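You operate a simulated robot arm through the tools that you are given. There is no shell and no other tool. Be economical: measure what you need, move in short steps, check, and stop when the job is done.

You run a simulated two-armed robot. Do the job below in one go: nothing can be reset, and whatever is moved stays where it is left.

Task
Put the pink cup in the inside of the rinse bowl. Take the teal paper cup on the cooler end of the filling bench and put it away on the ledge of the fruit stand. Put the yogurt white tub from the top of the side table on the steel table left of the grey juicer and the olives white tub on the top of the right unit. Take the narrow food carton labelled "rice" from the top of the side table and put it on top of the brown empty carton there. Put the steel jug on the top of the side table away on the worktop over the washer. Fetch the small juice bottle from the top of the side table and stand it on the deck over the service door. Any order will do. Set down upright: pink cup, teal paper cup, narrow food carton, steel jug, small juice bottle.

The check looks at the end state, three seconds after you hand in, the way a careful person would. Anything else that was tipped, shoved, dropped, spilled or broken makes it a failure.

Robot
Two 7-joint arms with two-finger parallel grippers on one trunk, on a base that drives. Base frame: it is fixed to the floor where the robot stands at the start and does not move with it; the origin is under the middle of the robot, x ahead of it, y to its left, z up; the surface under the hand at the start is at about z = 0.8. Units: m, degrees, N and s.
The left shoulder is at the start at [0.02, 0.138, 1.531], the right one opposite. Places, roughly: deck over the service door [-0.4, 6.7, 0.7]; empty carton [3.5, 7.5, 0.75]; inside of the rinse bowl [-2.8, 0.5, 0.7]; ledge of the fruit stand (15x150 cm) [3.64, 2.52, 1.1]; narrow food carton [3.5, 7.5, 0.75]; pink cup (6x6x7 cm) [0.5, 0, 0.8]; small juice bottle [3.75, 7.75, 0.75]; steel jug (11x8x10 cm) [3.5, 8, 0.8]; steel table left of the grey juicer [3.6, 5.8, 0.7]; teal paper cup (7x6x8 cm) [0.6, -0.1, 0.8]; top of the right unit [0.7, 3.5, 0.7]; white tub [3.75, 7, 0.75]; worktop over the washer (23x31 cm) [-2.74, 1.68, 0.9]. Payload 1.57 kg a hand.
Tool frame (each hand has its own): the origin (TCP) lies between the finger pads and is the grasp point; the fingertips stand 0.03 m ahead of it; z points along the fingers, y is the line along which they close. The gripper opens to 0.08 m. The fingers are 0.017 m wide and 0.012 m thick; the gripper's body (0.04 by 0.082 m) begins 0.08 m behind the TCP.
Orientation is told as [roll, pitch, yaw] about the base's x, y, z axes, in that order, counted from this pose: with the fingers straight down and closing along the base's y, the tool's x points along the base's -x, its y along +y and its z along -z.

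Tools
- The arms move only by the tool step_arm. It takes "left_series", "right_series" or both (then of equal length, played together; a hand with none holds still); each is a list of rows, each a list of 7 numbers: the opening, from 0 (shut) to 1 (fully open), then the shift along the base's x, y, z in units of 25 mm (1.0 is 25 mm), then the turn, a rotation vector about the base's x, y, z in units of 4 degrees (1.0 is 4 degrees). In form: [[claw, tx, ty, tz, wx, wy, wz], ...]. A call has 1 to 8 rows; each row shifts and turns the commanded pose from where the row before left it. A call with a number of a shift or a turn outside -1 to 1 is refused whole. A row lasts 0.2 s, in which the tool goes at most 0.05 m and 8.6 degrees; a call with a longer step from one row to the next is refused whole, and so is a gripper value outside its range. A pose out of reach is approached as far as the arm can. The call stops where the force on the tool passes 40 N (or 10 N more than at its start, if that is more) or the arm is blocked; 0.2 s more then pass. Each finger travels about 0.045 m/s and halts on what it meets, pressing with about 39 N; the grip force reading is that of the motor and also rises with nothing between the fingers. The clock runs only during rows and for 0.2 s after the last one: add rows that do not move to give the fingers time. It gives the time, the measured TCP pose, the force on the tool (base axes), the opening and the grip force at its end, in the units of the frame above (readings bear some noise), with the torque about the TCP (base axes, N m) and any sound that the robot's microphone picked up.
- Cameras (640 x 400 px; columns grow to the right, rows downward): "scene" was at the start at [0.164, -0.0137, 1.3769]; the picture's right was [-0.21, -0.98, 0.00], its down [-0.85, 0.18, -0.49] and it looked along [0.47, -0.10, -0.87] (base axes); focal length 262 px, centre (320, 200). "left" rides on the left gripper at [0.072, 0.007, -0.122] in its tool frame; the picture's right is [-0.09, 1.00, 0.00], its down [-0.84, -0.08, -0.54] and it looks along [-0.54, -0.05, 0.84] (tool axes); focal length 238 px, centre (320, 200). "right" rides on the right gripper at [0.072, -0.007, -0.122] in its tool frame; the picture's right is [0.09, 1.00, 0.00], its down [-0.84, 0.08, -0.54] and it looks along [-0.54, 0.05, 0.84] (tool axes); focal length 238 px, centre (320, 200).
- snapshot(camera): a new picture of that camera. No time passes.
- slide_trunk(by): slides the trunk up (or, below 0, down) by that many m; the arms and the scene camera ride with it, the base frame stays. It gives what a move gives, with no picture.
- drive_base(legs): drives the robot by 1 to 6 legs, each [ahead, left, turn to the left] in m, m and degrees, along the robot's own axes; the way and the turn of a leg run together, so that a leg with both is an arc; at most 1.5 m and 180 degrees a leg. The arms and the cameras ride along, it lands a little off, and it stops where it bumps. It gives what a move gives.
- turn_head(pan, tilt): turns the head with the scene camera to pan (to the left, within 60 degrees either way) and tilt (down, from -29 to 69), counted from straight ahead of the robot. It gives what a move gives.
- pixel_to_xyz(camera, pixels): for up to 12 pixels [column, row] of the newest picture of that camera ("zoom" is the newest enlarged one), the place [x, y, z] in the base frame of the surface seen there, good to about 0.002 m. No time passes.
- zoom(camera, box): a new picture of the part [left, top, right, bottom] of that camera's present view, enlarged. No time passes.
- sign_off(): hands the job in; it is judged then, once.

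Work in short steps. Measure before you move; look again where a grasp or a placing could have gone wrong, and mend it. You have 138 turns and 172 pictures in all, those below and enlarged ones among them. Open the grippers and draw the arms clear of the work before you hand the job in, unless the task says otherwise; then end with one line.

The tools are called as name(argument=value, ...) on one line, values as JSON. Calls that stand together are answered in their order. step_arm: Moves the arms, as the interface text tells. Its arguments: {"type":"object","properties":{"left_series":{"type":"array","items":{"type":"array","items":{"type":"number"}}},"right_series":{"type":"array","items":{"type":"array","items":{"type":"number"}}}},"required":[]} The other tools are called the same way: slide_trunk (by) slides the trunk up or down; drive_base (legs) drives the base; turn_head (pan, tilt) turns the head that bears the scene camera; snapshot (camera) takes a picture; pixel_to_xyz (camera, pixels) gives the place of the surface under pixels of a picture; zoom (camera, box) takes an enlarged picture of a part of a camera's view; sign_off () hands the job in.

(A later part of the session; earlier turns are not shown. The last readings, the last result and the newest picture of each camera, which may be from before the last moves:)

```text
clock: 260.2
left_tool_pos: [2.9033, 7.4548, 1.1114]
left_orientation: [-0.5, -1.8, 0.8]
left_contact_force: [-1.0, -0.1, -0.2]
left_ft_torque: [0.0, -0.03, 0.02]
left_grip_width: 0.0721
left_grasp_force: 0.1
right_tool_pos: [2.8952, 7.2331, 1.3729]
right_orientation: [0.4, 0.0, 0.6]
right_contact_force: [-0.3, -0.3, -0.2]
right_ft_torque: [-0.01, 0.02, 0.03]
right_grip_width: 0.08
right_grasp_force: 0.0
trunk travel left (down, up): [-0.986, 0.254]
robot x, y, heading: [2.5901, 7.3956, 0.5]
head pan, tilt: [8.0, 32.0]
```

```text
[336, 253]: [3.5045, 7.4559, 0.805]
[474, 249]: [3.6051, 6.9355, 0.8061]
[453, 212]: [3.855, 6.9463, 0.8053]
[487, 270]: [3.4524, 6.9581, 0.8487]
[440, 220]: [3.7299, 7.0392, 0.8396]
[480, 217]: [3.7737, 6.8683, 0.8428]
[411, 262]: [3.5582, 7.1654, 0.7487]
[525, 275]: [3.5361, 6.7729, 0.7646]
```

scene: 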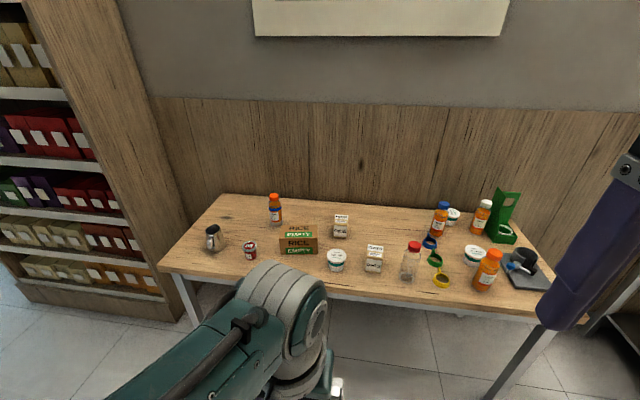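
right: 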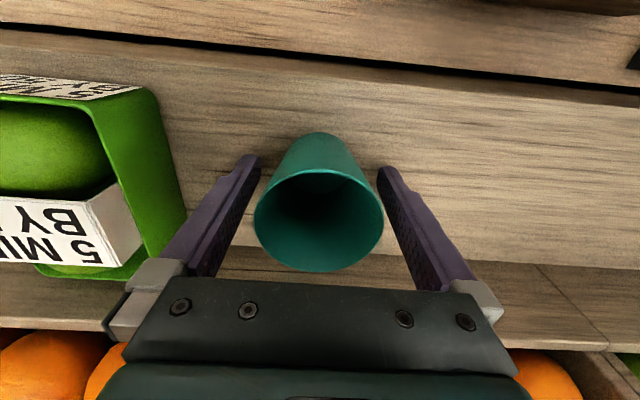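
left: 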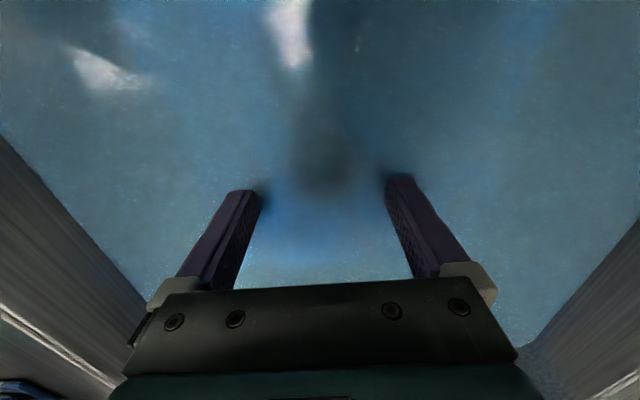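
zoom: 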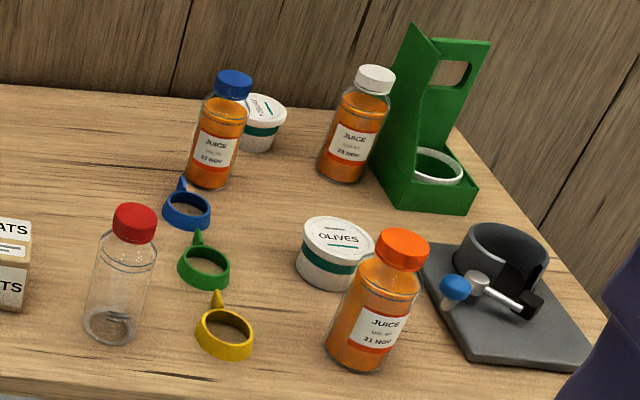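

SALAD, OLIVES and a third tub (3.855,6.946) — probably yogurt; the small juice bottle is at (3.73,7.76). First the rice carton with the left hand: I raise the left hand 0.15, lower the trunk, and drive up to the table.

step_arm(left_series=[[1, 0, 0, 1, 0, 0.2, 0], [1, 0, 0, 1, 0, 0.2, 0], [1, 0, 0, 1, 0.1, 0, 0], [1, 0, 0, 1, 0, 0, 0], [1, 0, 0, 1, 0, 0, 0], [1, 0, 0, 1, 0, 0, 0]])

slide_trunk(by=-0.33)

drive_base(legs=[[0.72, 0.01, -0.5]])

turn_head(pan=8, tilt=50)

snapshot(camera="scene")

snapshot(camera="left")

```text
clock: 261.6
left_tool_pos: [2.9018, 7.4556, 1.2628]
left_orientation: [0.4, -0.1, 0.7]
left_contact_force: [0.0, 0.3, -0.2]
left_ft_torque: [-0.03, -0.03, -0.01]
left_grip_width: 0.08
left_grasp_force: 0.1
right_tool_pos: [2.8956, 7.2331, 1.3739]
right_orientation: [0.4, 0.0, 0.5]
right_contact_force: [0.2, -0.2, 0.4]
right_ft_torque: [-0.02, 0.0, 0.05]
right_grip_width: 0.08
right_grasp_force: 0.0
trunk travel left (down, up): [-0.986, 0.254]
robot x, y, heading: [2.5826, 7.3928, 0.6]
head pan, tilt: [8.0, 32.0]
```

```text
clock: 264.9
left_tool_pos: [2.9022, 7.4558, 0.9322]
left_orientation: [0.3, -0.2, 0.8]
left_contact_force: [-0.1, -0.2, -0.4]
left_ft_torque: [-0.01, 0.01, -0.04]
left_grip_width: 0.0797
left_grasp_force: 0.1
right_tool_pos: [2.897, 7.2332, 1.0436]
right_orientation: [0.4, 0.0, 0.5]
right_contact_force: [0.2, -0.2, 0.3]
right_ft_torque: [-0.01, 0.01, -0.01]
right_grip_width: 0.0802
right_grasp_force: 0.1
trunk travel left (down, up): [-0.656, 0.584]
robot x, y, heading: [2.5876, 7.3946, 0.7]
head pan, tilt: [8.0, 32.0]
```

```text
clock: 268.8
left_tool_pos: [3.6317, 7.4765, 0.9318]
left_orientation: [0.3, -0.2, 0.9]
left_contact_force: [0.2, 0.7, -0.2]
left_ft_torque: [0.01, 0.02, 0.0]
left_grip_width: 0.0801
left_grasp_force: 0.1
right_tool_pos: [3.625, 7.2526, 1.0437]
right_orientation: [0.4, 0.0, 0.6]
right_contact_force: [-0.3, -0.9, 0.6]
right_ft_torque: [0.0, 0.02, 0.0]
right_grip_width: 0.0799
right_grasp_force: 0.2
trunk travel left (down, up): [-0.656, 0.584]
robot x, y, heading: [3.3144, 7.4081, 0.6]
head pan, tilt: [8.0, 32.0]
```

```text
clock: 269.6
left_tool_pos: [3.6317, 7.4773, 0.9328]
left_orientation: [0.4, -0.2, 1.0]
left_contact_force: [0.1, -0.7, 1.0]
left_ft_torque: [0.01, 0.0, 0.01]
left_grip_width: 0.0801
left_grasp_force: 0.0
right_tool_pos: [3.625, 7.2524, 1.0432]
right_orientation: [0.4, 0.1, 0.6]
right_contact_force: [0.5, -0.1, -0.5]
right_ft_torque: [-0.01, -0.02, -0.01]
right_grip_width: 0.0799
right_grasp_force: 0.0
trunk travel left (down, up): [-0.656, 0.584]
robot x, y, heading: [3.3143, 7.4125, 0.7]
head pan, tilt: [8.0, 50.0]
```

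```text
106 pictures are left
```

scene: 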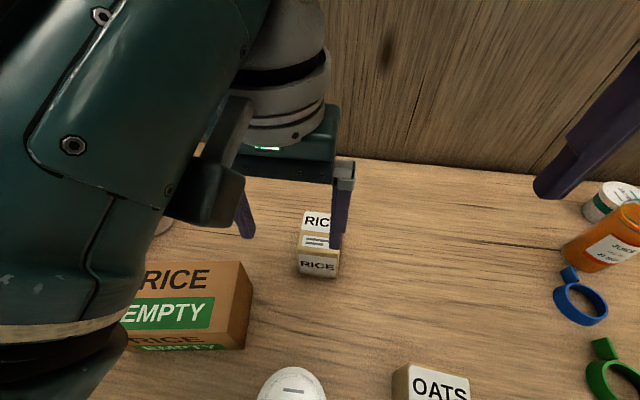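

```text
105 pictures are left
```

left: 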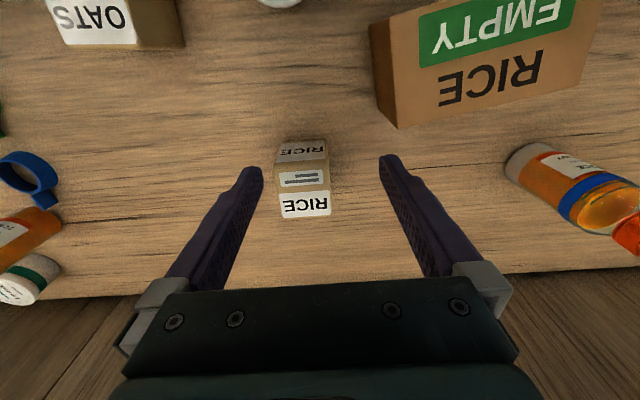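

I measure the rice carton's top and the brown carton's top.

pixel_to_xyz(camera="left", pixels=[[278, 166], [328, 164], [284, 214], [329, 212], [303, 190], [396, 127], [580, 90], [480, 80], [392, 60], [500, 30], [375, 25], [300, 150]])

pixel_to_xyz(camera="scene", pixels=[[242, 262], [247, 325], [243, 345], [150, 265], [200, 300], [145, 345], [305, 213], [335, 225], [300, 270]])

```text
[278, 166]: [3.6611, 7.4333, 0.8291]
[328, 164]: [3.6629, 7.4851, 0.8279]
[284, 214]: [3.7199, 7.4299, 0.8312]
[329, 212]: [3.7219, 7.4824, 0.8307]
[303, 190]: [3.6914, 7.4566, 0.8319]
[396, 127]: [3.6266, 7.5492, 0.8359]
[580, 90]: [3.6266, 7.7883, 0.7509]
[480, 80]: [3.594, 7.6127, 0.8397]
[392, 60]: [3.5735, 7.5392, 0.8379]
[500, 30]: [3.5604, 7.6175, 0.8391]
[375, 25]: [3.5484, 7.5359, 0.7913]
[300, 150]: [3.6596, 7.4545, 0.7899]
```

```text
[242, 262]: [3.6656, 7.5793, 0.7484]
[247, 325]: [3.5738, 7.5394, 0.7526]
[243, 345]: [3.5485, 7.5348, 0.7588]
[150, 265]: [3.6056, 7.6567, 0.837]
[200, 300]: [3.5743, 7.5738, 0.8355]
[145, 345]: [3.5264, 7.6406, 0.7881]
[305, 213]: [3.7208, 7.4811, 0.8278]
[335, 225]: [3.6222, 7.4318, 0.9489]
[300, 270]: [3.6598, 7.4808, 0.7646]
```

Rice carton: x 3.66–3.72, y 7.43–7.484, top 0.830; brown carton top centre ≈(3.588,7.612,0.838). I drive 0.05 m closer for reach and straighten, then view again.

drive_base(legs=[[0.05, 0, -0.7]])

step_arm(left_series=[[1, 0.1, -0.4, 0, -0.1, 0, 0], [1, 0.1, -0.2, 0, 0, 0, 0]])

snapshot(camera="left")

```text
clock: 270.6
left_tool_pos: [3.6825, 7.4731, 0.9325]
left_orientation: [0.3, -0.2, 0.3]
left_contact_force: [0.1, 0.0, 0.5]
left_ft_torque: [-0.01, 0.01, 0.0]
left_grip_width: 0.0799
left_grasp_force: 0.1
right_tool_pos: [3.6724, 7.2482, 1.0428]
right_orientation: [0.5, 0.0, -0.1]
right_contact_force: [0.1, 0.1, 0.5]
right_ft_torque: [0.04, -0.01, 0.01]
right_grip_width: 0.0801
right_grasp_force: 0.1
trunk travel left (down, up): [-0.656, 0.584]
robot x, y, heading: [3.3639, 7.4119, 0.1]
head pan, tilt: [8.0, 50.0]
```

```text
clock: 271.2
left_tool_pos: [3.6886, 7.4678, 0.9282]
left_orientation: [1.4, 0.1, 0.6]
left_contact_force: [0.0, -0.6, -0.5]
left_ft_torque: [0.01, 0.04, 0.02]
left_grip_width: 0.0799
left_grasp_force: 0.1
right_tool_pos: [3.6731, 7.2492, 1.0428]
right_orientation: [0.4, 0.0, 0.0]
right_contact_force: [0.2, 0.2, -0.9]
right_ft_torque: [-0.01, -0.03, -0.01]
right_grip_width: 0.0803
right_grasp_force: 0.1
trunk travel left (down, up): [-0.656, 0.584]
robot x, y, heading: [3.3628, 7.4107, 0.2]
head pan, tilt: [8.0, 50.0]
```

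```text
104 pictures are left
```

left: 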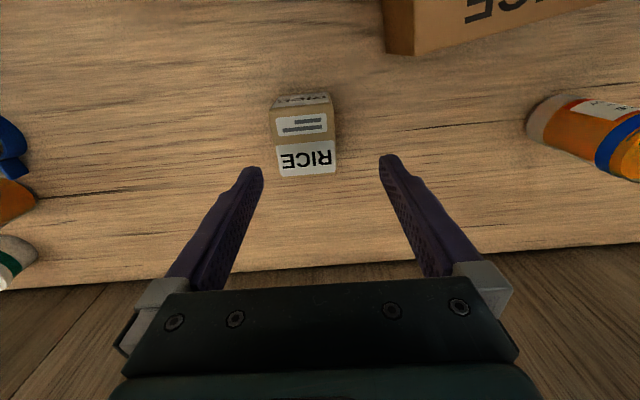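

I shift 0.01 m toward -y while descending to 0.80, then close.

step_arm(left_series=[[1, 0, 0, -0.7, -0.15, 0, 0], [1, 0.1, -0.2, -0.9, -0.15, 0, -0.1], [1, 0, -0.2, -0.9, 0, 0, 0], [1, 0, 0, -0.9, 0, 0, 0], [1, 0, 0, -0.9, 0, 0, 0], [1, 0, 0, -0.8, 0, 0, 0]])

snapshot(camera="left")

```text
clock: 272.6
left_tool_pos: [3.6898, 7.4487, 0.8051]
left_orientation: [-1.3, -0.2, -0.1]
left_contact_force: [-1.2, -0.5, 0.6]
left_ft_torque: [0.01, 0.01, -0.01]
left_grip_width: 0.0799
left_grasp_force: 0.0
right_tool_pos: [3.6732, 7.249, 1.043]
right_orientation: [0.4, 0.0, 0.0]
right_contact_force: [0.1, -1.0, 0.4]
right_ft_torque: [0.0, 0.01, -0.02]
right_grip_width: 0.0801
right_grasp_force: 0.0
trunk travel left (down, up): [-0.656, 0.584]
robot x, y, heading: [3.3674, 7.4097, 0.1]
head pan, tilt: [8.0, 50.0]
```

```text
103 pictures are left
```

left: 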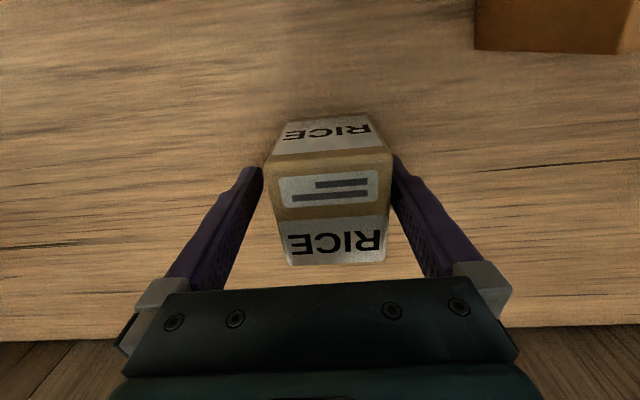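

I correct 8 mm in y and the roll, then close.

step_arm(left_series=[[1, 0, 0.32, 0, 0.3, 0, 0], [0.7, 0, 0, -0.1, 0, 0, 0], [0.55, 0, 0, 0, 0, 0, 0], [0.5, 0, 0, 0, 0, 0, 0], [0.5, 0, 0, 0, 0, 0, 0]])

step_arm(left_series=[[0.5, 0, 0, 0.5, 0, 0, 0], [0.5, 0, 0, 1, 0, 0, 0], [0.5, 0, 0, 1, 0, 0, 0], [0.5, 0, 0, 1, 0, 0, 0], [0.5, 0, 0, 1, 0, 0, 0], [0.5, 0, 0, 0.5, 0, 0, 0]])

snapshot(camera="left")

```text
clock: 273.8
left_tool_pos: [3.69, 7.4546, 0.8027]
left_orientation: [-0.1, -0.2, 0.0]
left_contact_force: [-2.0, -2.6, 7.5]
left_ft_torque: [-0.09, -0.04, 0.04]
left_grip_width: 0.0592
left_grasp_force: 37.7
right_tool_pos: [3.6729, 7.2494, 1.0452]
right_orientation: [0.3, 0.1, 0.0]
right_contact_force: [-0.2, -0.9, 1.2]
right_ft_torque: [0.0, -0.02, 0.02]
right_grip_width: 0.08
right_grasp_force: 0.1
trunk travel left (down, up): [-0.656, 0.584]
robot x, y, heading: [3.3626, 7.4092, 0.4]
head pan, tilt: [8.0, 50.0]
```

```text
clock: 275.2
left_tool_pos: [3.6908, 7.4714, 0.9203]
left_orientation: [2.1, 0.0, 0.3]
left_contact_force: [-0.4, 0.3, -0.7]
left_ft_torque: [-0.01, 0.02, 0.0]
left_grip_width: 0.0597
left_grasp_force: 38.8
right_tool_pos: [3.6723, 7.2491, 1.0439]
right_orientation: [0.5, 0.1, 0.1]
right_contact_force: [0.1, -0.6, 0.1]
right_ft_torque: [0.0, 0.0, 0.0]
right_grip_width: 0.08
right_grasp_force: 0.1
trunk travel left (down, up): [-0.656, 0.584]
robot x, y, heading: [3.3627, 7.4119, -0.0]
head pan, tilt: [8.0, 50.0]
```

```text
102 pictures are left
```

left: 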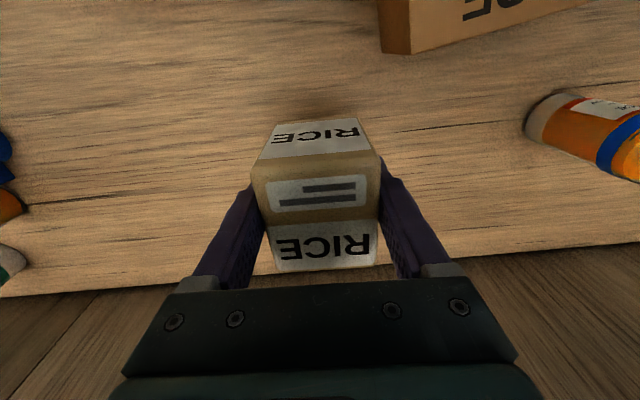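

The carton is held. I raise a bit, level, then shift the base by (-0.09,+0.14) to bring it over the brown carton, and look.

step_arm(left_series=[[0.5, 0, 0.5, 0.4, -0.2, 0, 0], [0.5, 0, 0.3, 0.4, -0.3, 0, 0]])

drive_base(legs=[[-0.09, 0.12, 0]])

snapshot(camera="left")

snapshot(camera="scene")

```text
clock: 276.0
left_tool_pos: [3.6921, 7.5085, 0.9372]
left_orientation: [2.3, -0.2, 1.0]
left_contact_force: [0.8, 0.4, -0.8]
left_ft_torque: [-0.02, -0.02, -0.01]
left_grip_width: 0.0595
left_grasp_force: 39.2
right_tool_pos: [3.6733, 7.2496, 1.0431]
right_orientation: [0.3, 0.1, 0.1]
right_contact_force: [0.6, 0.1, -0.2]
right_ft_torque: [0.0, 0.05, -0.02]
right_grip_width: 0.08
right_grasp_force: 0.1
trunk travel left (down, up): [-0.656, 0.584]
robot x, y, heading: [3.3616, 7.41, 0.2]
head pan, tilt: [8.0, 50.0]
stopped in row 2 (left hand): the arm was blocked; the commanded pose is now the measured one
```

```text
clock: 277.3
left_tool_pos: [3.602, 7.626, 0.9361]
left_orientation: [2.4, -0.1, 0.7]
left_contact_force: [0.2, 0.2, -0.8]
left_ft_torque: [0.05, 0.0, -0.06]
left_grip_width: 0.0593
left_grasp_force: 38.6
right_tool_pos: [3.5833, 7.3673, 1.0441]
right_orientation: [0.5, -0.1, -0.2]
right_contact_force: [0.1, -1.1, 0.5]
right_ft_torque: [0.02, -0.01, 0.0]
right_grip_width: 0.08
right_grasp_force: 0.2
trunk travel left (down, up): [-0.656, 0.584]
robot x, y, heading: [3.2757, 7.5311, 0.1]
head pan, tilt: [8.0, 50.0]
```

```text
101 pictures are left
```

left: 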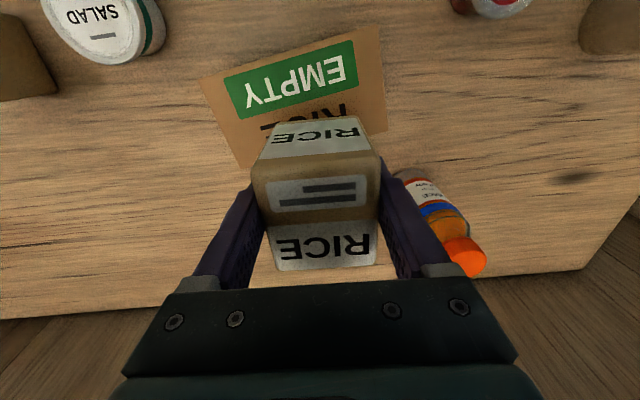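

```text
100 pictures are left
```

scene: 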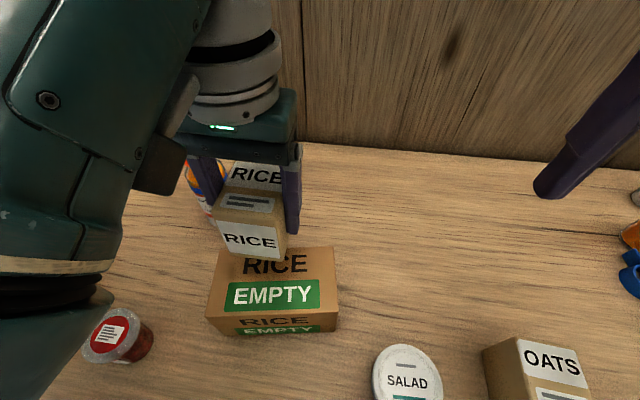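

I measure the brown carton's top corners in this view.

pixel_to_xyz(camera="left", pixels=[[204, 82], [240, 162], [376, 32], [385, 128], [300, 78]])

pixel_to_xyz(camera="scene", pixels=[[332, 250], [335, 312], [212, 312], [220, 268], [270, 295], [250, 258]])

```text
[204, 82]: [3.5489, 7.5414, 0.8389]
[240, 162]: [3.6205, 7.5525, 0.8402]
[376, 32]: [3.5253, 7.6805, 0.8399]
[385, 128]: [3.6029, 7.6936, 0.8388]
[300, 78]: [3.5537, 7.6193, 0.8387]
```

```text
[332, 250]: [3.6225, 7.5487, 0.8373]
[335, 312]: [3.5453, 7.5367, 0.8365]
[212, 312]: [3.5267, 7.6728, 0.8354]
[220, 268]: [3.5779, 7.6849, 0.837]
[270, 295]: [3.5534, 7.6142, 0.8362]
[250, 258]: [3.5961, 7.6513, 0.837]
```

Brown carton centre (3.574,7.616), turned +8.5°. I align position and yaw, level the roll, and lower to just above it.

step_arm(left_series=[[0.5, -0.3, 0, -0.4, 0, 0, 0.5], [0.5, -0.3, -0.1, -0.4, -0.2, 0, 0.5], [0.5, -0.3, -0.1, -0.2, -0.2, 0, 0.5], [0.5, -0.2, -0.2, -0.1, -0.2, 0, 0.5], [0.5, 0, 0, 0, 0, 0, 0]])

snapshot(camera="left")

snapshot(camera="scene")

```text
clock: 278.5
left_tool_pos: [3.58, 7.636, 0.9083]
left_orientation: [2.3, -0.8, 9.6]
left_contact_force: [0.3, -0.4, -1.1]
left_ft_torque: [-0.01, 0.0, 0.03]
left_grip_width: 0.0595
left_grasp_force: 38.8
right_tool_pos: [3.5849, 7.3669, 1.0445]
right_orientation: [0.4, 0.0, -0.2]
right_contact_force: [0.2, 0.3, 0.3]
right_ft_torque: [-0.03, -0.03, -0.02]
right_grip_width: 0.0797
right_grasp_force: 0.0
trunk travel left (down, up): [-0.656, 0.584]
robot x, y, heading: [3.2746, 7.527, -0.0]
head pan, tilt: [8.0, 50.0]
```

```text
99 pictures are left
```

left: 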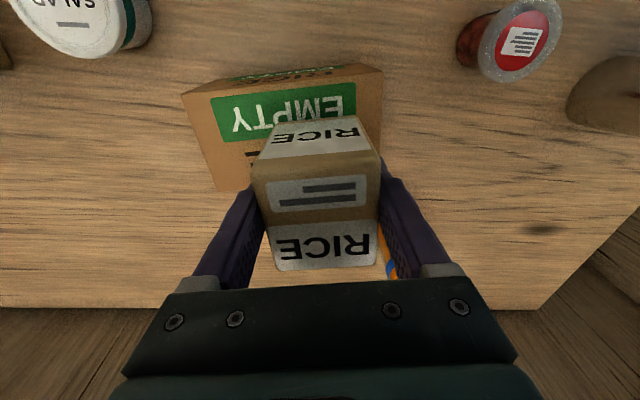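

```text
98 pictures are left
```

scene: 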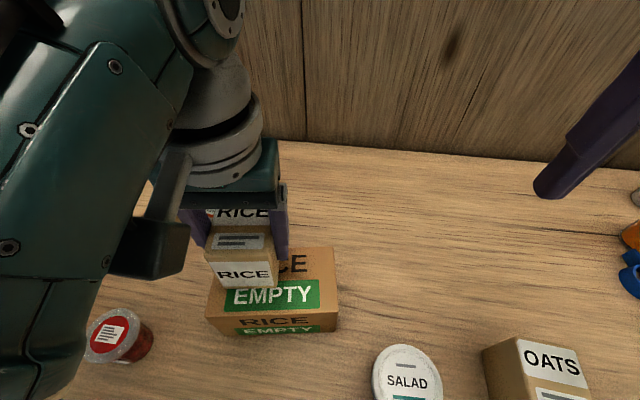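

The left arm is pinched near its upper limit again (y and roll off). I raise the trunk 0.1 and come down by arm, correcting y and roll, to 0.91.

slide_trunk(by=0.1)

step_arm(left_series=[[0.5, 0, 0, -0.9, 0, 0, 0], [0.5, 0, 0, -0.9, -0.2, 0.1, 0], [0.5, 0, -0.3, -0.8, -0.2, 0.1, -0.2], [0.5, -0.1, -0.3, -0.7, -0.2, 0, 0], [0.5, -0.1, -0.2, -0.6, 0, 0, 0], [0.5, 0, 0, 0, 0, 0, 0]])

snapshot(camera="scene")

```text
clock: 279.9
left_tool_pos: [3.5765, 7.635, 1.0047]
left_orientation: [2.6, -0.4, 9.2]
left_contact_force: [0.6, -0.7, -1.3]
left_ft_torque: [0.01, 0.0, 0.01]
left_grip_width: 0.0596
left_grasp_force: 38.8
right_tool_pos: [3.5835, 7.3668, 1.1435]
right_orientation: [0.5, 0.2, -0.2]
right_contact_force: [0.6, -0.5, 0.7]
right_ft_torque: [-0.01, 0.02, 0.0]
right_grip_width: 0.0802
right_grasp_force: 0.0
trunk travel left (down, up): [-0.756, 0.484]
robot x, y, heading: [3.2761, 7.5325, -0.2]
head pan, tilt: [8.0, 50.0]
```

```text
clock: 281.3
left_tool_pos: [3.57, 7.6098, 0.9094]
left_orientation: [-0.5, 1.0, 8.1]
left_contact_force: [0.7, -0.5, -0.1]
left_ft_torque: [-0.04, 0.02, 0.0]
left_grip_width: 0.0596
left_grasp_force: 38.9
right_tool_pos: [3.5845, 7.3661, 1.144]
right_orientation: [0.4, 0.0, -0.2]
right_contact_force: [-0.1, -0.7, 0.4]
right_ft_torque: [0.02, 0.02, -0.01]
right_grip_width: 0.0799
right_grasp_force: 0.1
trunk travel left (down, up): [-0.756, 0.484]
robot x, y, heading: [3.2788, 7.5318, -0.1]
head pan, tilt: [8.0, 50.0]
```

```text
97 pictures are left
```

scene: 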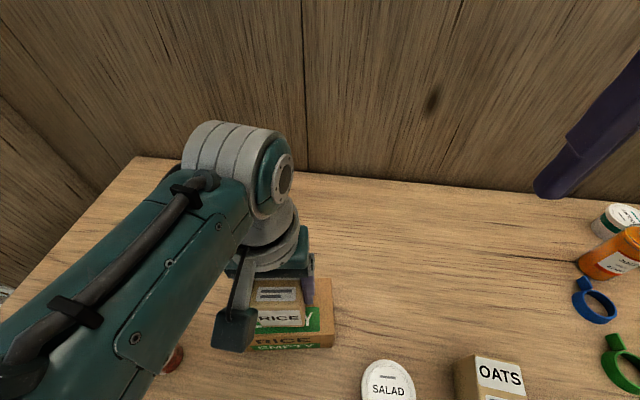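

Well placed now. I fine-tune and lower 16 mm gently to contact.

step_arm(left_series=[[0.5, 0.15, 0.25, 0, 0.12, -0.25, 0], [0.5, 0, 0, -0.3, 0, 0, 0], [0.5, 0, 0, -0.2, 0, 0, 0], [0.5, 0, 0, -0.15, 0, 0, 0], [0.5, 0, 0, 0, 0, 0, 0]])

```text
clock: 282.5
left_tool_pos: [3.5761, 7.6084, 0.8947]
left_orientation: [-1.3, 0.1, 8.1]
left_contact_force: [0.2, 0.2, -1.5]
left_ft_torque: [-0.01, 0.03, -0.01]
left_grip_width: 0.0593
left_grasp_force: 39.0
right_tool_pos: [3.5848, 7.3672, 1.1435]
right_orientation: [0.4, 0.0, -0.2]
right_contact_force: [0.5, -0.1, -0.2]
right_ft_torque: [0.02, 0.0, -0.02]
right_grip_width: 0.0802
right_grasp_force: 0.1
trunk travel left (down, up): [-0.756, 0.484]
robot x, y, heading: [3.2747, 7.5279, -0.1]
head pan, tilt: [8.0, 50.0]
```

Not yet touching; I level the roll and lower a few mm more.

step_arm(left_series=[[0.5, 0, 0.2, 0, 0.32, 0, 0], [0.5, 0, 0, -0.1, 0, 0, 0], [0.5, 0, 0, -0.1, 0, 0, 0], [0.5, 0, 0, 0, 0, 0, 0]])

zoom(camera="scene", box=[190, 230, 350, 360])

```text
clock: 283.5
left_tool_pos: [3.5738, 7.6095, 0.8901]
left_orientation: [-0.4, -0.1, 8.0]
left_contact_force: [-2.5, -0.1, 14.3]
left_ft_torque: [0.49, 0.03, 0.08]
left_grip_width: 0.0595
left_grasp_force: 39.5
right_tool_pos: [3.584, 7.3671, 1.1432]
right_orientation: [0.4, 0.0, -0.2]
right_contact_force: [-0.5, 0.0, 0.1]
right_ft_torque: [0.0, -0.01, 0.01]
right_grip_width: 0.0803
right_grasp_force: 0.0
trunk travel left (down, up): [-0.756, 0.484]
robot x, y, heading: [3.2747, 7.5308, -0.2]
head pan, tilt: [8.0, 50.0]
```

```text
3.08 times, centred on (270, 295) of scene
```

zoom: 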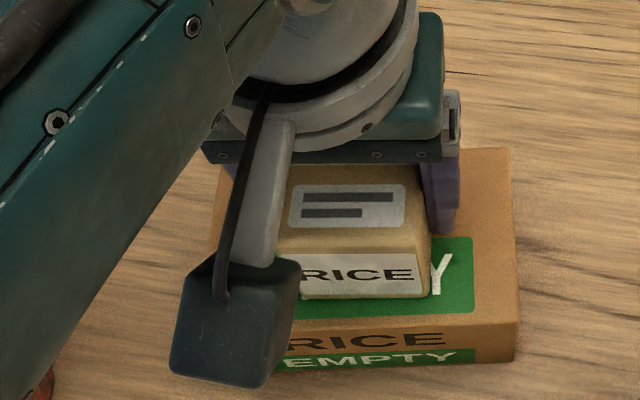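

Contact made (14 N), the rice carton sits flat on the brown one. I release and rise.

step_arm(left_series=[[0.7, 0, 0, 0, 0, 0, 0], [0.85, 0, 0, 0, 0, 0, 0], [1, 0, 0, 0, 0, 0, 0], [1, 0, 0, 0, 0, 0, 0], [1, 0, 0, 0.5, 0, 0, 0], [1, 0, 0, 1, 0, 0, 0], [1, 0, 0, 1, 0, 0, -0.5], [1, 0, 0, 1, 0, 0, -0.5]])

slide_trunk(by=0.06)

snapshot(camera="left")

snapshot(camera="scene")

```text
clock: 285.3
left_tool_pos: [3.5788, 7.6233, 0.9763]
left_orientation: [1.1, -0.6, 4.6]
left_contact_force: [0.5, 0.3, -0.7]
left_ft_torque: [0.01, -0.01, 0.0]
left_grip_width: 0.0799
left_grasp_force: 0.0
right_tool_pos: [3.5835, 7.3678, 1.144]
right_orientation: [0.3, 0.0, -0.3]
right_contact_force: [0.5, 0.2, 0.4]
right_ft_torque: [0.03, 0.01, 0.01]
right_grip_width: 0.0802
right_grasp_force: 0.0
trunk travel left (down, up): [-0.756, 0.484]
robot x, y, heading: [3.2769, 7.5285, -0.1]
head pan, tilt: [8.0, 50.0]
```

```text
clock: 286.3
left_tool_pos: [3.5738, 7.6222, 1.0355]
left_orientation: [1.3, -0.3, 4.2]
left_contact_force: [-0.4, -0.6, -0.5]
left_ft_torque: [0.0, -0.03, -0.02]
left_grip_width: 0.08
left_grasp_force: 0.1
right_tool_pos: [3.585, 7.3664, 1.2035]
right_orientation: [0.4, 0.0, -0.2]
right_contact_force: [-0.3, 1.5, -0.1]
right_ft_torque: [0.0, 0.02, -0.03]
right_grip_width: 0.0799
right_grasp_force: 0.0
trunk travel left (down, up): [-0.816, 0.424]
robot x, y, heading: [3.2731, 7.5293, -0.4]
head pan, tilt: [8.0, 50.0]
```

```text
95 pictures are left
```

left: 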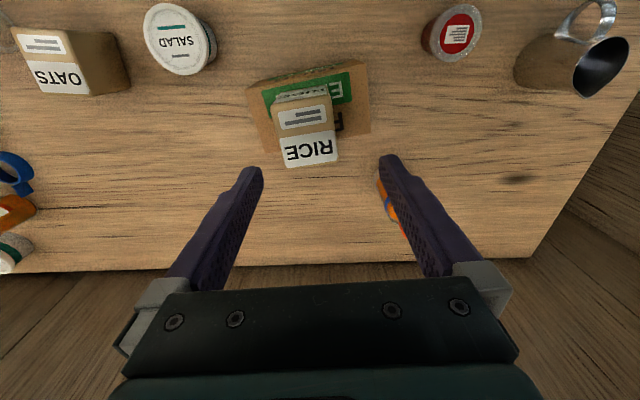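

```text
94 pictures are left
```

scene: 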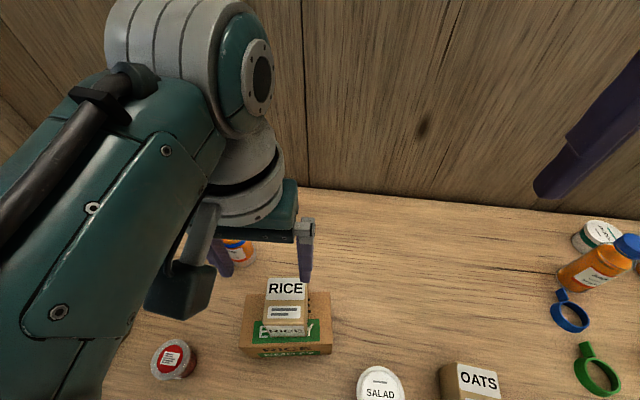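

Rice carton stands well on the brown one. Now the bottle: I straighten the left hand and drive (+0.12,+0.15) to bring it over the small juice bottle, then look.

step_arm(left_series=[[1, 0, 0, -0.2, -0.2, 0, -0.5], [1, 0, 0, -0.2, -0.1, 0, -0.5]])

drive_base(legs=[[0.12, 0.15, 0.3]])

turn_head(pan=0, tilt=55)

snapshot(camera="left")

snapshot(camera="scene")

```text
clock: 286.9
left_tool_pos: [3.574, 7.6148, 1.0268]
left_orientation: [-0.8, 0.1, 0.0]
left_contact_force: [0.1, 1.0, 0.1]
left_ft_torque: [0.01, -0.01, 0.05]
left_grip_width: 0.0802
left_grasp_force: 0.0
right_tool_pos: [3.5831, 7.3676, 1.2037]
right_orientation: [0.4, 0.1, -0.2]
right_contact_force: [0.7, 1.3, 0.7]
right_ft_torque: [0.01, -0.02, -0.01]
right_grip_width: 0.0802
right_grasp_force: 0.0
trunk travel left (down, up): [-0.816, 0.424]
robot x, y, heading: [3.2751, 7.5315, -0.3]
head pan, tilt: [8.0, 50.0]
```

```text
clock: 288.4
left_tool_pos: [3.6928, 7.765, 1.0244]
left_orientation: [-0.8, 0.1, 0.1]
left_contact_force: [0.9, 0.7, 0.0]
left_ft_torque: [0.03, -0.03, 0.0]
left_grip_width: 0.0801
left_grasp_force: 0.1
right_tool_pos: [3.7022, 7.5183, 1.2046]
right_orientation: [0.4, 0.0, -0.3]
right_contact_force: [-0.1, -0.8, 0.7]
right_ft_torque: [-0.02, -0.03, 0.0]
right_grip_width: 0.08
right_grasp_force: 0.1
trunk travel left (down, up): [-0.816, 0.424]
robot x, y, heading: [3.3951, 7.6793, 0.1]
head pan, tilt: [8.0, 50.0]
```

```text
clock: 289.1
left_tool_pos: [3.6919, 7.7687, 1.0261]
left_orientation: [-0.5, 0.2, 0.0]
left_contact_force: [0.4, 0.7, 0.4]
left_ft_torque: [0.0, -0.04, -0.03]
left_grip_width: 0.0801
left_grasp_force: 0.0
right_tool_pos: [3.7031, 7.5184, 1.2046]
right_orientation: [0.4, 0.0, -0.2]
right_contact_force: [0.7, 1.0, 0.2]
right_ft_torque: [0.01, -0.01, 0.0]
right_grip_width: 0.0801
right_grasp_force: 0.0
trunk travel left (down, up): [-0.816, 0.424]
robot x, y, heading: [3.3936, 7.6832, -0.0]
head pan, tilt: [0.0, 55.0]
```

```text
93 pictures are left
```

left: 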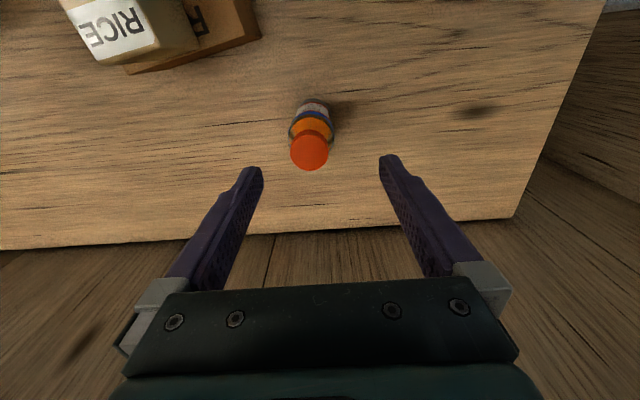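

```text
92 pictures are left
```

scene: 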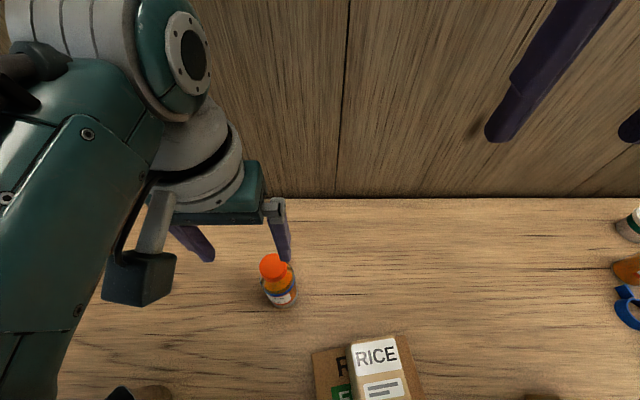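

I measure the bottle's cap and body.

pixel_to_xyz(camera="left", pixels=[[310, 148], [293, 150], [328, 150], [310, 168], [291, 130], [333, 130], [312, 103]])

pixel_to_xyz(camera="scene", pixels=[[271, 262], [263, 285], [297, 285], [285, 303]])

```text
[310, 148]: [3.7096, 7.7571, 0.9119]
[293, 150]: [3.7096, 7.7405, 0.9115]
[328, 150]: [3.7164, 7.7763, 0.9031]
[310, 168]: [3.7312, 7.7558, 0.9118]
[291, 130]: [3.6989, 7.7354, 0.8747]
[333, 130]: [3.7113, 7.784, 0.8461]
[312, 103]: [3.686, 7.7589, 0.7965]
```

```text
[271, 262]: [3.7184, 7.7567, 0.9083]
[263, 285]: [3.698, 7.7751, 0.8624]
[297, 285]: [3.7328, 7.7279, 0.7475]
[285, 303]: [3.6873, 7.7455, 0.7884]
```

Bottle axis ≈(3.714,7.758), cap top 0.912, body ≈5 cm wide. I centre over it, lower trunk 0.12 around it, then arm to 0.842, and close.

step_arm(left_series=[[1, 0.45, -0.2, 0, 0.1, 0, 0], [1, 0.45, -0.2, 0, 0.05, 0, 0], [1, 0, 0, 0, 0, 0, 0]])

slide_trunk(by=-0.11)

snapshot(camera="left")

```text
clock: 289.9
left_tool_pos: [3.7163, 7.7609, 1.0264]
left_orientation: [0.4, 0.0, 0.3]
left_contact_force: [-0.4, 0.4, 0.1]
left_ft_torque: [0.02, 0.0, -0.03]
left_grip_width: 0.0798
left_grasp_force: 0.0
right_tool_pos: [3.7021, 7.5177, 1.2029]
right_orientation: [0.4, 0.1, -0.1]
right_contact_force: [0.7, 0.6, 0.6]
right_ft_torque: [0.0, 0.02, 0.02]
right_grip_width: 0.0802
right_grasp_force: 0.0
trunk travel left (down, up): [-0.816, 0.424]
robot x, y, heading: [3.3939, 7.6799, -0.3]
head pan, tilt: [0.0, 55.0]
```

```text
clock: 291.3
left_tool_pos: [3.7159, 7.7597, 0.9146]
left_orientation: [0.4, 0.0, 0.3]
left_contact_force: [0.7, 0.1, 0.1]
left_ft_torque: [-0.01, 0.01, -0.02]
left_grip_width: 0.0801
left_grasp_force: 0.1
right_tool_pos: [3.702, 7.5186, 1.0941]
right_orientation: [0.5, 0.0, -0.2]
right_contact_force: [0.1, -0.3, 0.4]
right_ft_torque: [0.0, -0.01, 0.02]
right_grip_width: 0.08
right_grasp_force: 0.1
trunk travel left (down, up): [-0.706, 0.534]
robot x, y, heading: [3.3935, 7.6825, 0.0]
head pan, tilt: [0.0, 55.0]
```

```text
91 pictures are left
```

left: 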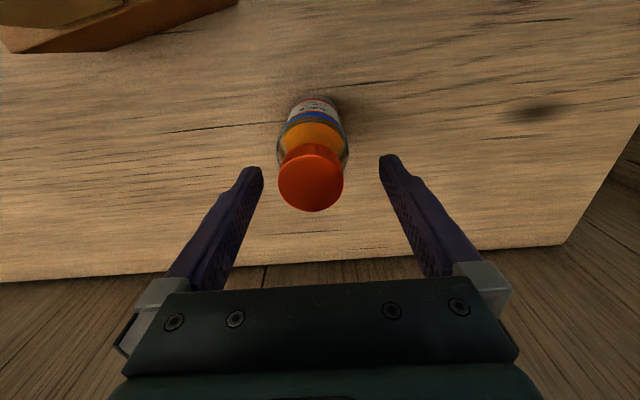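

Centred. I descend 0.073 m, close, and lift.

step_arm(left_series=[[1, 0, 0, -1, 0, 0, 0], [1, 0, 0, -1, 0, 0, 0], [1, 0, 0, -0.9, 0, 0, 0], [0.7, 0, 0, 0, 0, 0, 0], [0.5, 0, 0, 0, 0, 0, 0], [0.4, 0, 0, 0, 0, 0, 0], [0.4, 0, 0, 0, 0, 0, 0]])

step_arm(left_series=[[0.4, 0, 0, 0.4, 0, 0, 0], [0.4, 0, 0, 0.6, 0, 0, 0], [0.4, 0, 0, 0.8, 0, 0, 0], [0.4, 0, 0, 0.8, 0, 0, 0]])

slide_trunk(by=0.14)

snapshot(camera="left")

```text
clock: 292.9
left_tool_pos: [3.7144, 7.7557, 0.844]
left_orientation: [-0.2, 0.1, 0.1]
left_contact_force: [0.4, -0.3, 0.3]
left_ft_torque: [0.03, -0.01, -0.02]
left_grip_width: 0.0551
left_grasp_force: 35.2
right_tool_pos: [3.7014, 7.5172, 1.0944]
right_orientation: [0.3, 0.0, -0.2]
right_contact_force: [0.0, 0.2, -1.0]
right_ft_torque: [0.03, -0.03, 0.0]
right_grip_width: 0.08
right_grasp_force: 0.1
trunk travel left (down, up): [-0.706, 0.534]
robot x, y, heading: [3.3961, 7.679, -0.0]
head pan, tilt: [0.0, 55.0]
```

```text
clock: 293.9
left_tool_pos: [3.7161, 7.7579, 0.9098]
left_orientation: [-0.1, 0.0, 0.1]
left_contact_force: [-0.3, 0.8, -3.0]
left_ft_torque: [-0.04, -0.04, 0.0]
left_grip_width: 0.0553
left_grasp_force: 39.4
right_tool_pos: [3.7024, 7.5185, 1.0944]
right_orientation: [0.5, 0.2, -0.2]
right_contact_force: [0.4, -1.1, 0.6]
right_ft_torque: [0.03, 0.01, 0.01]
right_grip_width: 0.0802
right_grasp_force: 0.0
trunk travel left (down, up): [-0.706, 0.534]
robot x, y, heading: [3.3924, 7.6835, -0.3]
head pan, tilt: [0.0, 55.0]
```

```text
clock: 295.6
left_tool_pos: [3.7156, 7.7565, 1.0484]
left_orientation: [-0.1, 0.1, 0.0]
left_contact_force: [0.3, 0.4, -3.4]
left_ft_torque: [0.0, 0.03, 0.01]
left_grip_width: 0.055
left_grasp_force: 39.0
right_tool_pos: [3.7021, 7.5186, 1.2327]
right_orientation: [0.5, 0.2, -0.2]
right_contact_force: [0.5, 0.0, 0.6]
right_ft_torque: [0.03, 0.0, 0.0]
right_grip_width: 0.0801
right_grasp_force: 0.0
trunk travel left (down, up): [-0.846, 0.394]
robot x, y, heading: [3.3964, 7.682, -0.4]
head pan, tilt: [0.0, 55.0]
```

```text
90 pictures are left
```

left: 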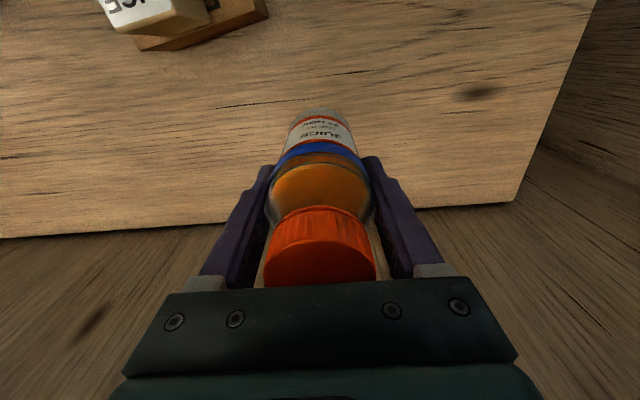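

The bottle is held firmly. Next the yogurt tub with the right hand: I raise the trunk 0.08, drive back and along to (3.15,7.08), and look at the right part of the table.

slide_trunk(by=0.08)

drive_base(legs=[[-0.25, 0, 0.3], [0, -0.6, 0]])

turn_head(pan=-10, tilt=50)

snapshot(camera="scene")

zoom(camera="scene", box=[280, 60, 480, 200])

```text
clock: 296.8
left_tool_pos: [3.715, 7.7568, 1.1269]
left_orientation: [-0.1, 0.2, 0.1]
left_contact_force: [-0.5, 0.3, -2.9]
left_ft_torque: [0.0, -0.02, 0.0]
left_grip_width: 0.0554
left_grasp_force: 38.2
right_tool_pos: [3.7024, 7.5178, 1.3141]
right_orientation: [0.4, 0.1, -0.1]
right_contact_force: [0.5, 0.2, -0.3]
right_ft_torque: [0.01, -0.04, -0.01]
right_grip_width: 0.0799
right_grasp_force: 0.2
trunk travel left (down, up): [-0.926, 0.314]
robot x, y, heading: [3.3979, 7.6816, -0.3]
head pan, tilt: [0.0, 55.0]
```

```text
clock: 301.6
left_tool_pos: [3.4666, 7.1658, 1.1282]
left_orientation: [-0.1, 0.1, 0.7]
left_contact_force: [0.2, -0.9, -2.6]
left_ft_torque: [0.0, -0.02, -0.02]
left_grip_width: 0.0551
left_grasp_force: 38.4
right_tool_pos: [3.4561, 6.9274, 1.3131]
right_orientation: [0.4, 0.1, 0.4]
right_contact_force: [1.2, 0.3, -0.7]
right_ft_torque: [-0.01, -0.03, -0.01]
right_grip_width: 0.0799
right_grasp_force: 0.0
trunk travel left (down, up): [-0.926, 0.314]
robot x, y, heading: [3.146, 7.0875, 0.5]
head pan, tilt: [0.0, 55.0]
```

```text
clock: 302.3
left_tool_pos: [3.4676, 7.1669, 1.1288]
left_orientation: [0.0, 0.1, 0.8]
left_contact_force: [0.1, -0.3, -2.9]
left_ft_torque: [0.01, 0.01, 0.01]
left_grip_width: 0.0552
left_grasp_force: 39.1
right_tool_pos: [3.4565, 6.928, 1.3138]
right_orientation: [0.4, 0.1, 0.5]
right_contact_force: [0.6, 0.0, -0.2]
right_ft_torque: [0.0, -0.03, 0.03]
right_grip_width: 0.08
right_grasp_force: 0.0
trunk travel left (down, up): [-0.926, 0.314]
robot x, y, heading: [3.1488, 7.0895, 0.4]
head pan, tilt: [-10.0, 50.0]
```

```text
89 pictures are left
```

scene: 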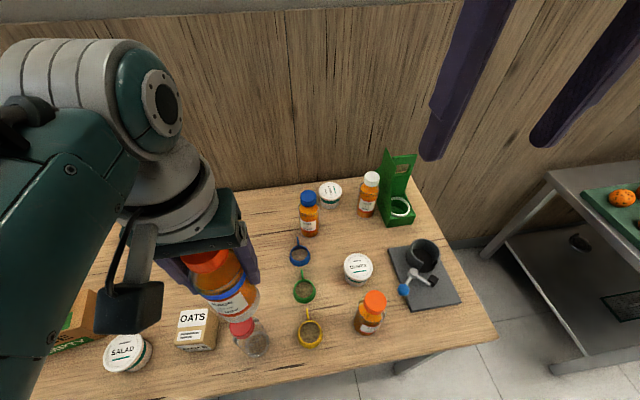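

```text
2.86 times, centred on (380, 130) of scene
```

zoom: 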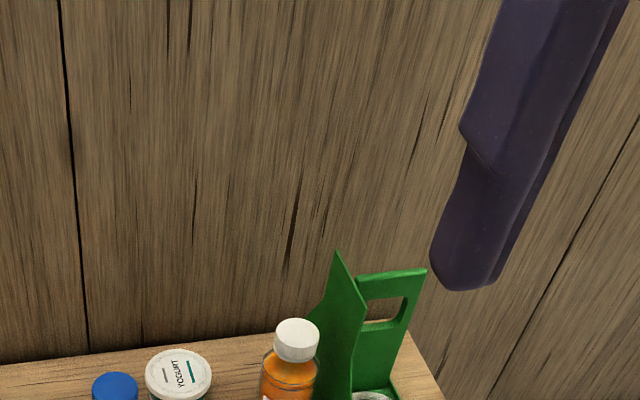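

"YOGURT" is readable on the far tub. I measure it and its neighbours.

pixel_to_xyz(camera="scene", pixels=[[330, 190], [319, 190], [342, 190], [330, 182], [307, 198], [371, 177], [390, 170], [357, 266], [343, 268], [371, 266], [374, 300], [250, 330]])

```text
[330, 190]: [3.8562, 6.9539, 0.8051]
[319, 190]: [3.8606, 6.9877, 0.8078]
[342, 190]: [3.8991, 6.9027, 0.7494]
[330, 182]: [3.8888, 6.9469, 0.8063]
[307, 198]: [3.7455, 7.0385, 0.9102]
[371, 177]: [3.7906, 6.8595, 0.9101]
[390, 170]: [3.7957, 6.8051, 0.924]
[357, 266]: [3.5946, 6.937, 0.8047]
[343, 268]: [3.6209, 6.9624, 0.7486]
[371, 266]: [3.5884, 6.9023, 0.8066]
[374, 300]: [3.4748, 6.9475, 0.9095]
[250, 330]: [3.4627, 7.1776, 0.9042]
```

Yogurt tub centre ≈(3.855,6.952), top 0.806, bottles beside it at x≈3.74–3.79. I drive in high, raise the left hand slightly, then lower the trunk 0.22 and view from the right hand.

drive_base(legs=[[0.385, 0, -0.4]])

slide_trunk(by=-0.22)

snapshot(camera="right")

snapshot(camera="left")

```text
clock: 304.7
left_tool_pos: [3.8581, 7.1617, 1.1283]
left_orientation: [0.0, 0.0, -0.2]
left_contact_force: [1.0, -0.9, -2.8]
left_ft_torque: [0.0, -0.01, -0.02]
left_grip_width: 0.055
left_grasp_force: 38.3
right_tool_pos: [3.8424, 6.9233, 1.3151]
right_orientation: [0.3, 0.1, -0.5]
right_contact_force: [0.5, -0.1, 0.4]
right_ft_torque: [0.02, -0.01, -0.01]
right_grip_width: 0.0801
right_grasp_force: 0.1
trunk travel left (down, up): [-0.926, 0.314]
robot x, y, heading: [3.541, 7.0888, -0.7]
head pan, tilt: [-10.0, 50.0]
```

```text
clock: 307.1
left_tool_pos: [3.8589, 7.1605, 0.9084]
left_orientation: [0.0, 0.0, -0.2]
left_contact_force: [-0.8, 0.8, -3.6]
left_ft_torque: [0.03, 0.0, 0.01]
left_grip_width: 0.0548
left_grasp_force: 38.9
right_tool_pos: [3.8437, 6.922, 1.0929]
right_orientation: [0.5, 0.2, -0.5]
right_contact_force: [0.6, -0.1, 0.1]
right_ft_torque: [0.0, 0.01, 0.0]
right_grip_width: 0.0799
right_grasp_force: 0.0
trunk travel left (down, up): [-0.706, 0.534]
robot x, y, heading: [3.5341, 7.0905, -0.3]
head pan, tilt: [-10.0, 50.0]
```

```text
87 pictures are left
```

right: 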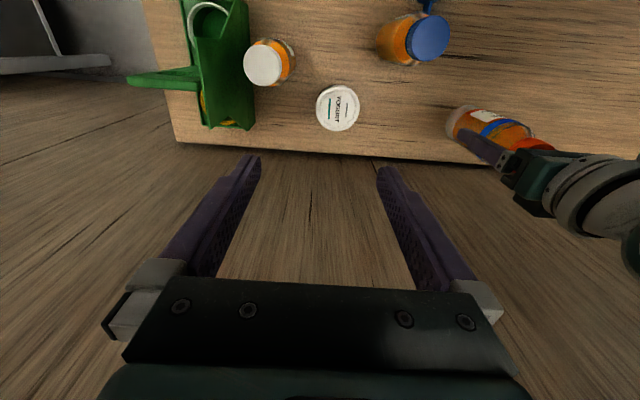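

```text
86 pictures are left
```

left: 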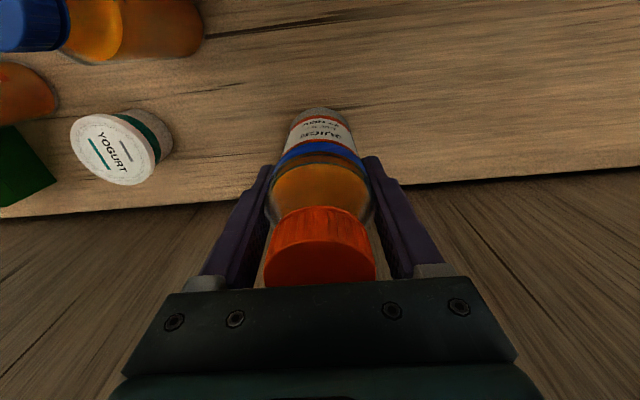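

I measure the yogurt lid in this view.

pixel_to_xyz(camera="right", pixels=[[338, 107], [319, 107], [357, 107], [338, 88], [338, 127], [264, 65], [428, 38]])

```text
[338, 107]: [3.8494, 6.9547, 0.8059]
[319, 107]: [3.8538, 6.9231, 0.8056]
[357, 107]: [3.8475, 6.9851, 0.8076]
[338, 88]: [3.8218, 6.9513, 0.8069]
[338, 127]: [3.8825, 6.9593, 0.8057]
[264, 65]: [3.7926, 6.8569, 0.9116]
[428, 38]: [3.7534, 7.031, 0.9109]
```

Tub centre (3.852,6.955), Ø≈66 mm. I align and descend to ≈0.90, then check clearance.

step_arm(right_series=[[1, 0.33, 0.66, -0.8, -0.1, 0, 0.1], [1, 0, 0.66, -0.9, 0, 0, 0], [1, 0, 0, -1, 0, 0, 0], [1, 0, 0, -1, 0, 0, 0], [1, 0, 0, -1, 0, 0, 0], [1, 0, 0, -1, 0, 0, 0], [1, 0, 0, -1, 0, 0, 0], [1, 0, 0, -0.8, 0, 0, 0]])

snapshot(camera="right")

pixel_to_xyz(camera="right", pixels=[[280, 140], [360, 140], [320, 140], [320, 180], [320, 100]])

```text
clock: 308.9
left_tool_pos: [3.8578, 7.1626, 0.9082]
left_orientation: [0.1, 0.1, -0.1]
left_contact_force: [-0.2, 0.0, -2.8]
left_ft_torque: [0.03, 0.0, 0.0]
left_grip_width: 0.0549
left_grasp_force: 39.0
right_tool_pos: [3.8489, 6.9572, 0.9049]
right_orientation: [0.0, 0.1, 0.0]
right_contact_force: [0.5, 0.5, 0.6]
right_ft_torque: [0.0, 0.02, 0.01]
right_grip_width: 0.0799
right_grasp_force: 0.1
trunk travel left (down, up): [-0.706, 0.534]
robot x, y, heading: [3.5371, 7.0918, -0.4]
head pan, tilt: [-10.0, 50.0]
```

```text
85 pictures are left
```

right: 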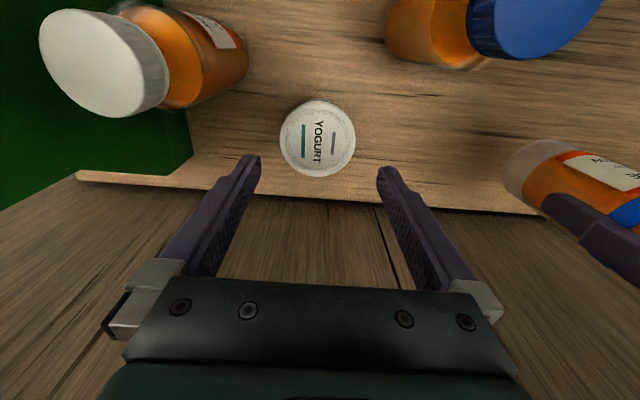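

```text
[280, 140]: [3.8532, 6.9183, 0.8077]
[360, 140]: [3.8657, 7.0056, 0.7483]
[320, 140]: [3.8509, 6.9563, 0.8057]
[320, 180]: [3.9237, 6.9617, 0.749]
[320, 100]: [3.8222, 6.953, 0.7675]
```

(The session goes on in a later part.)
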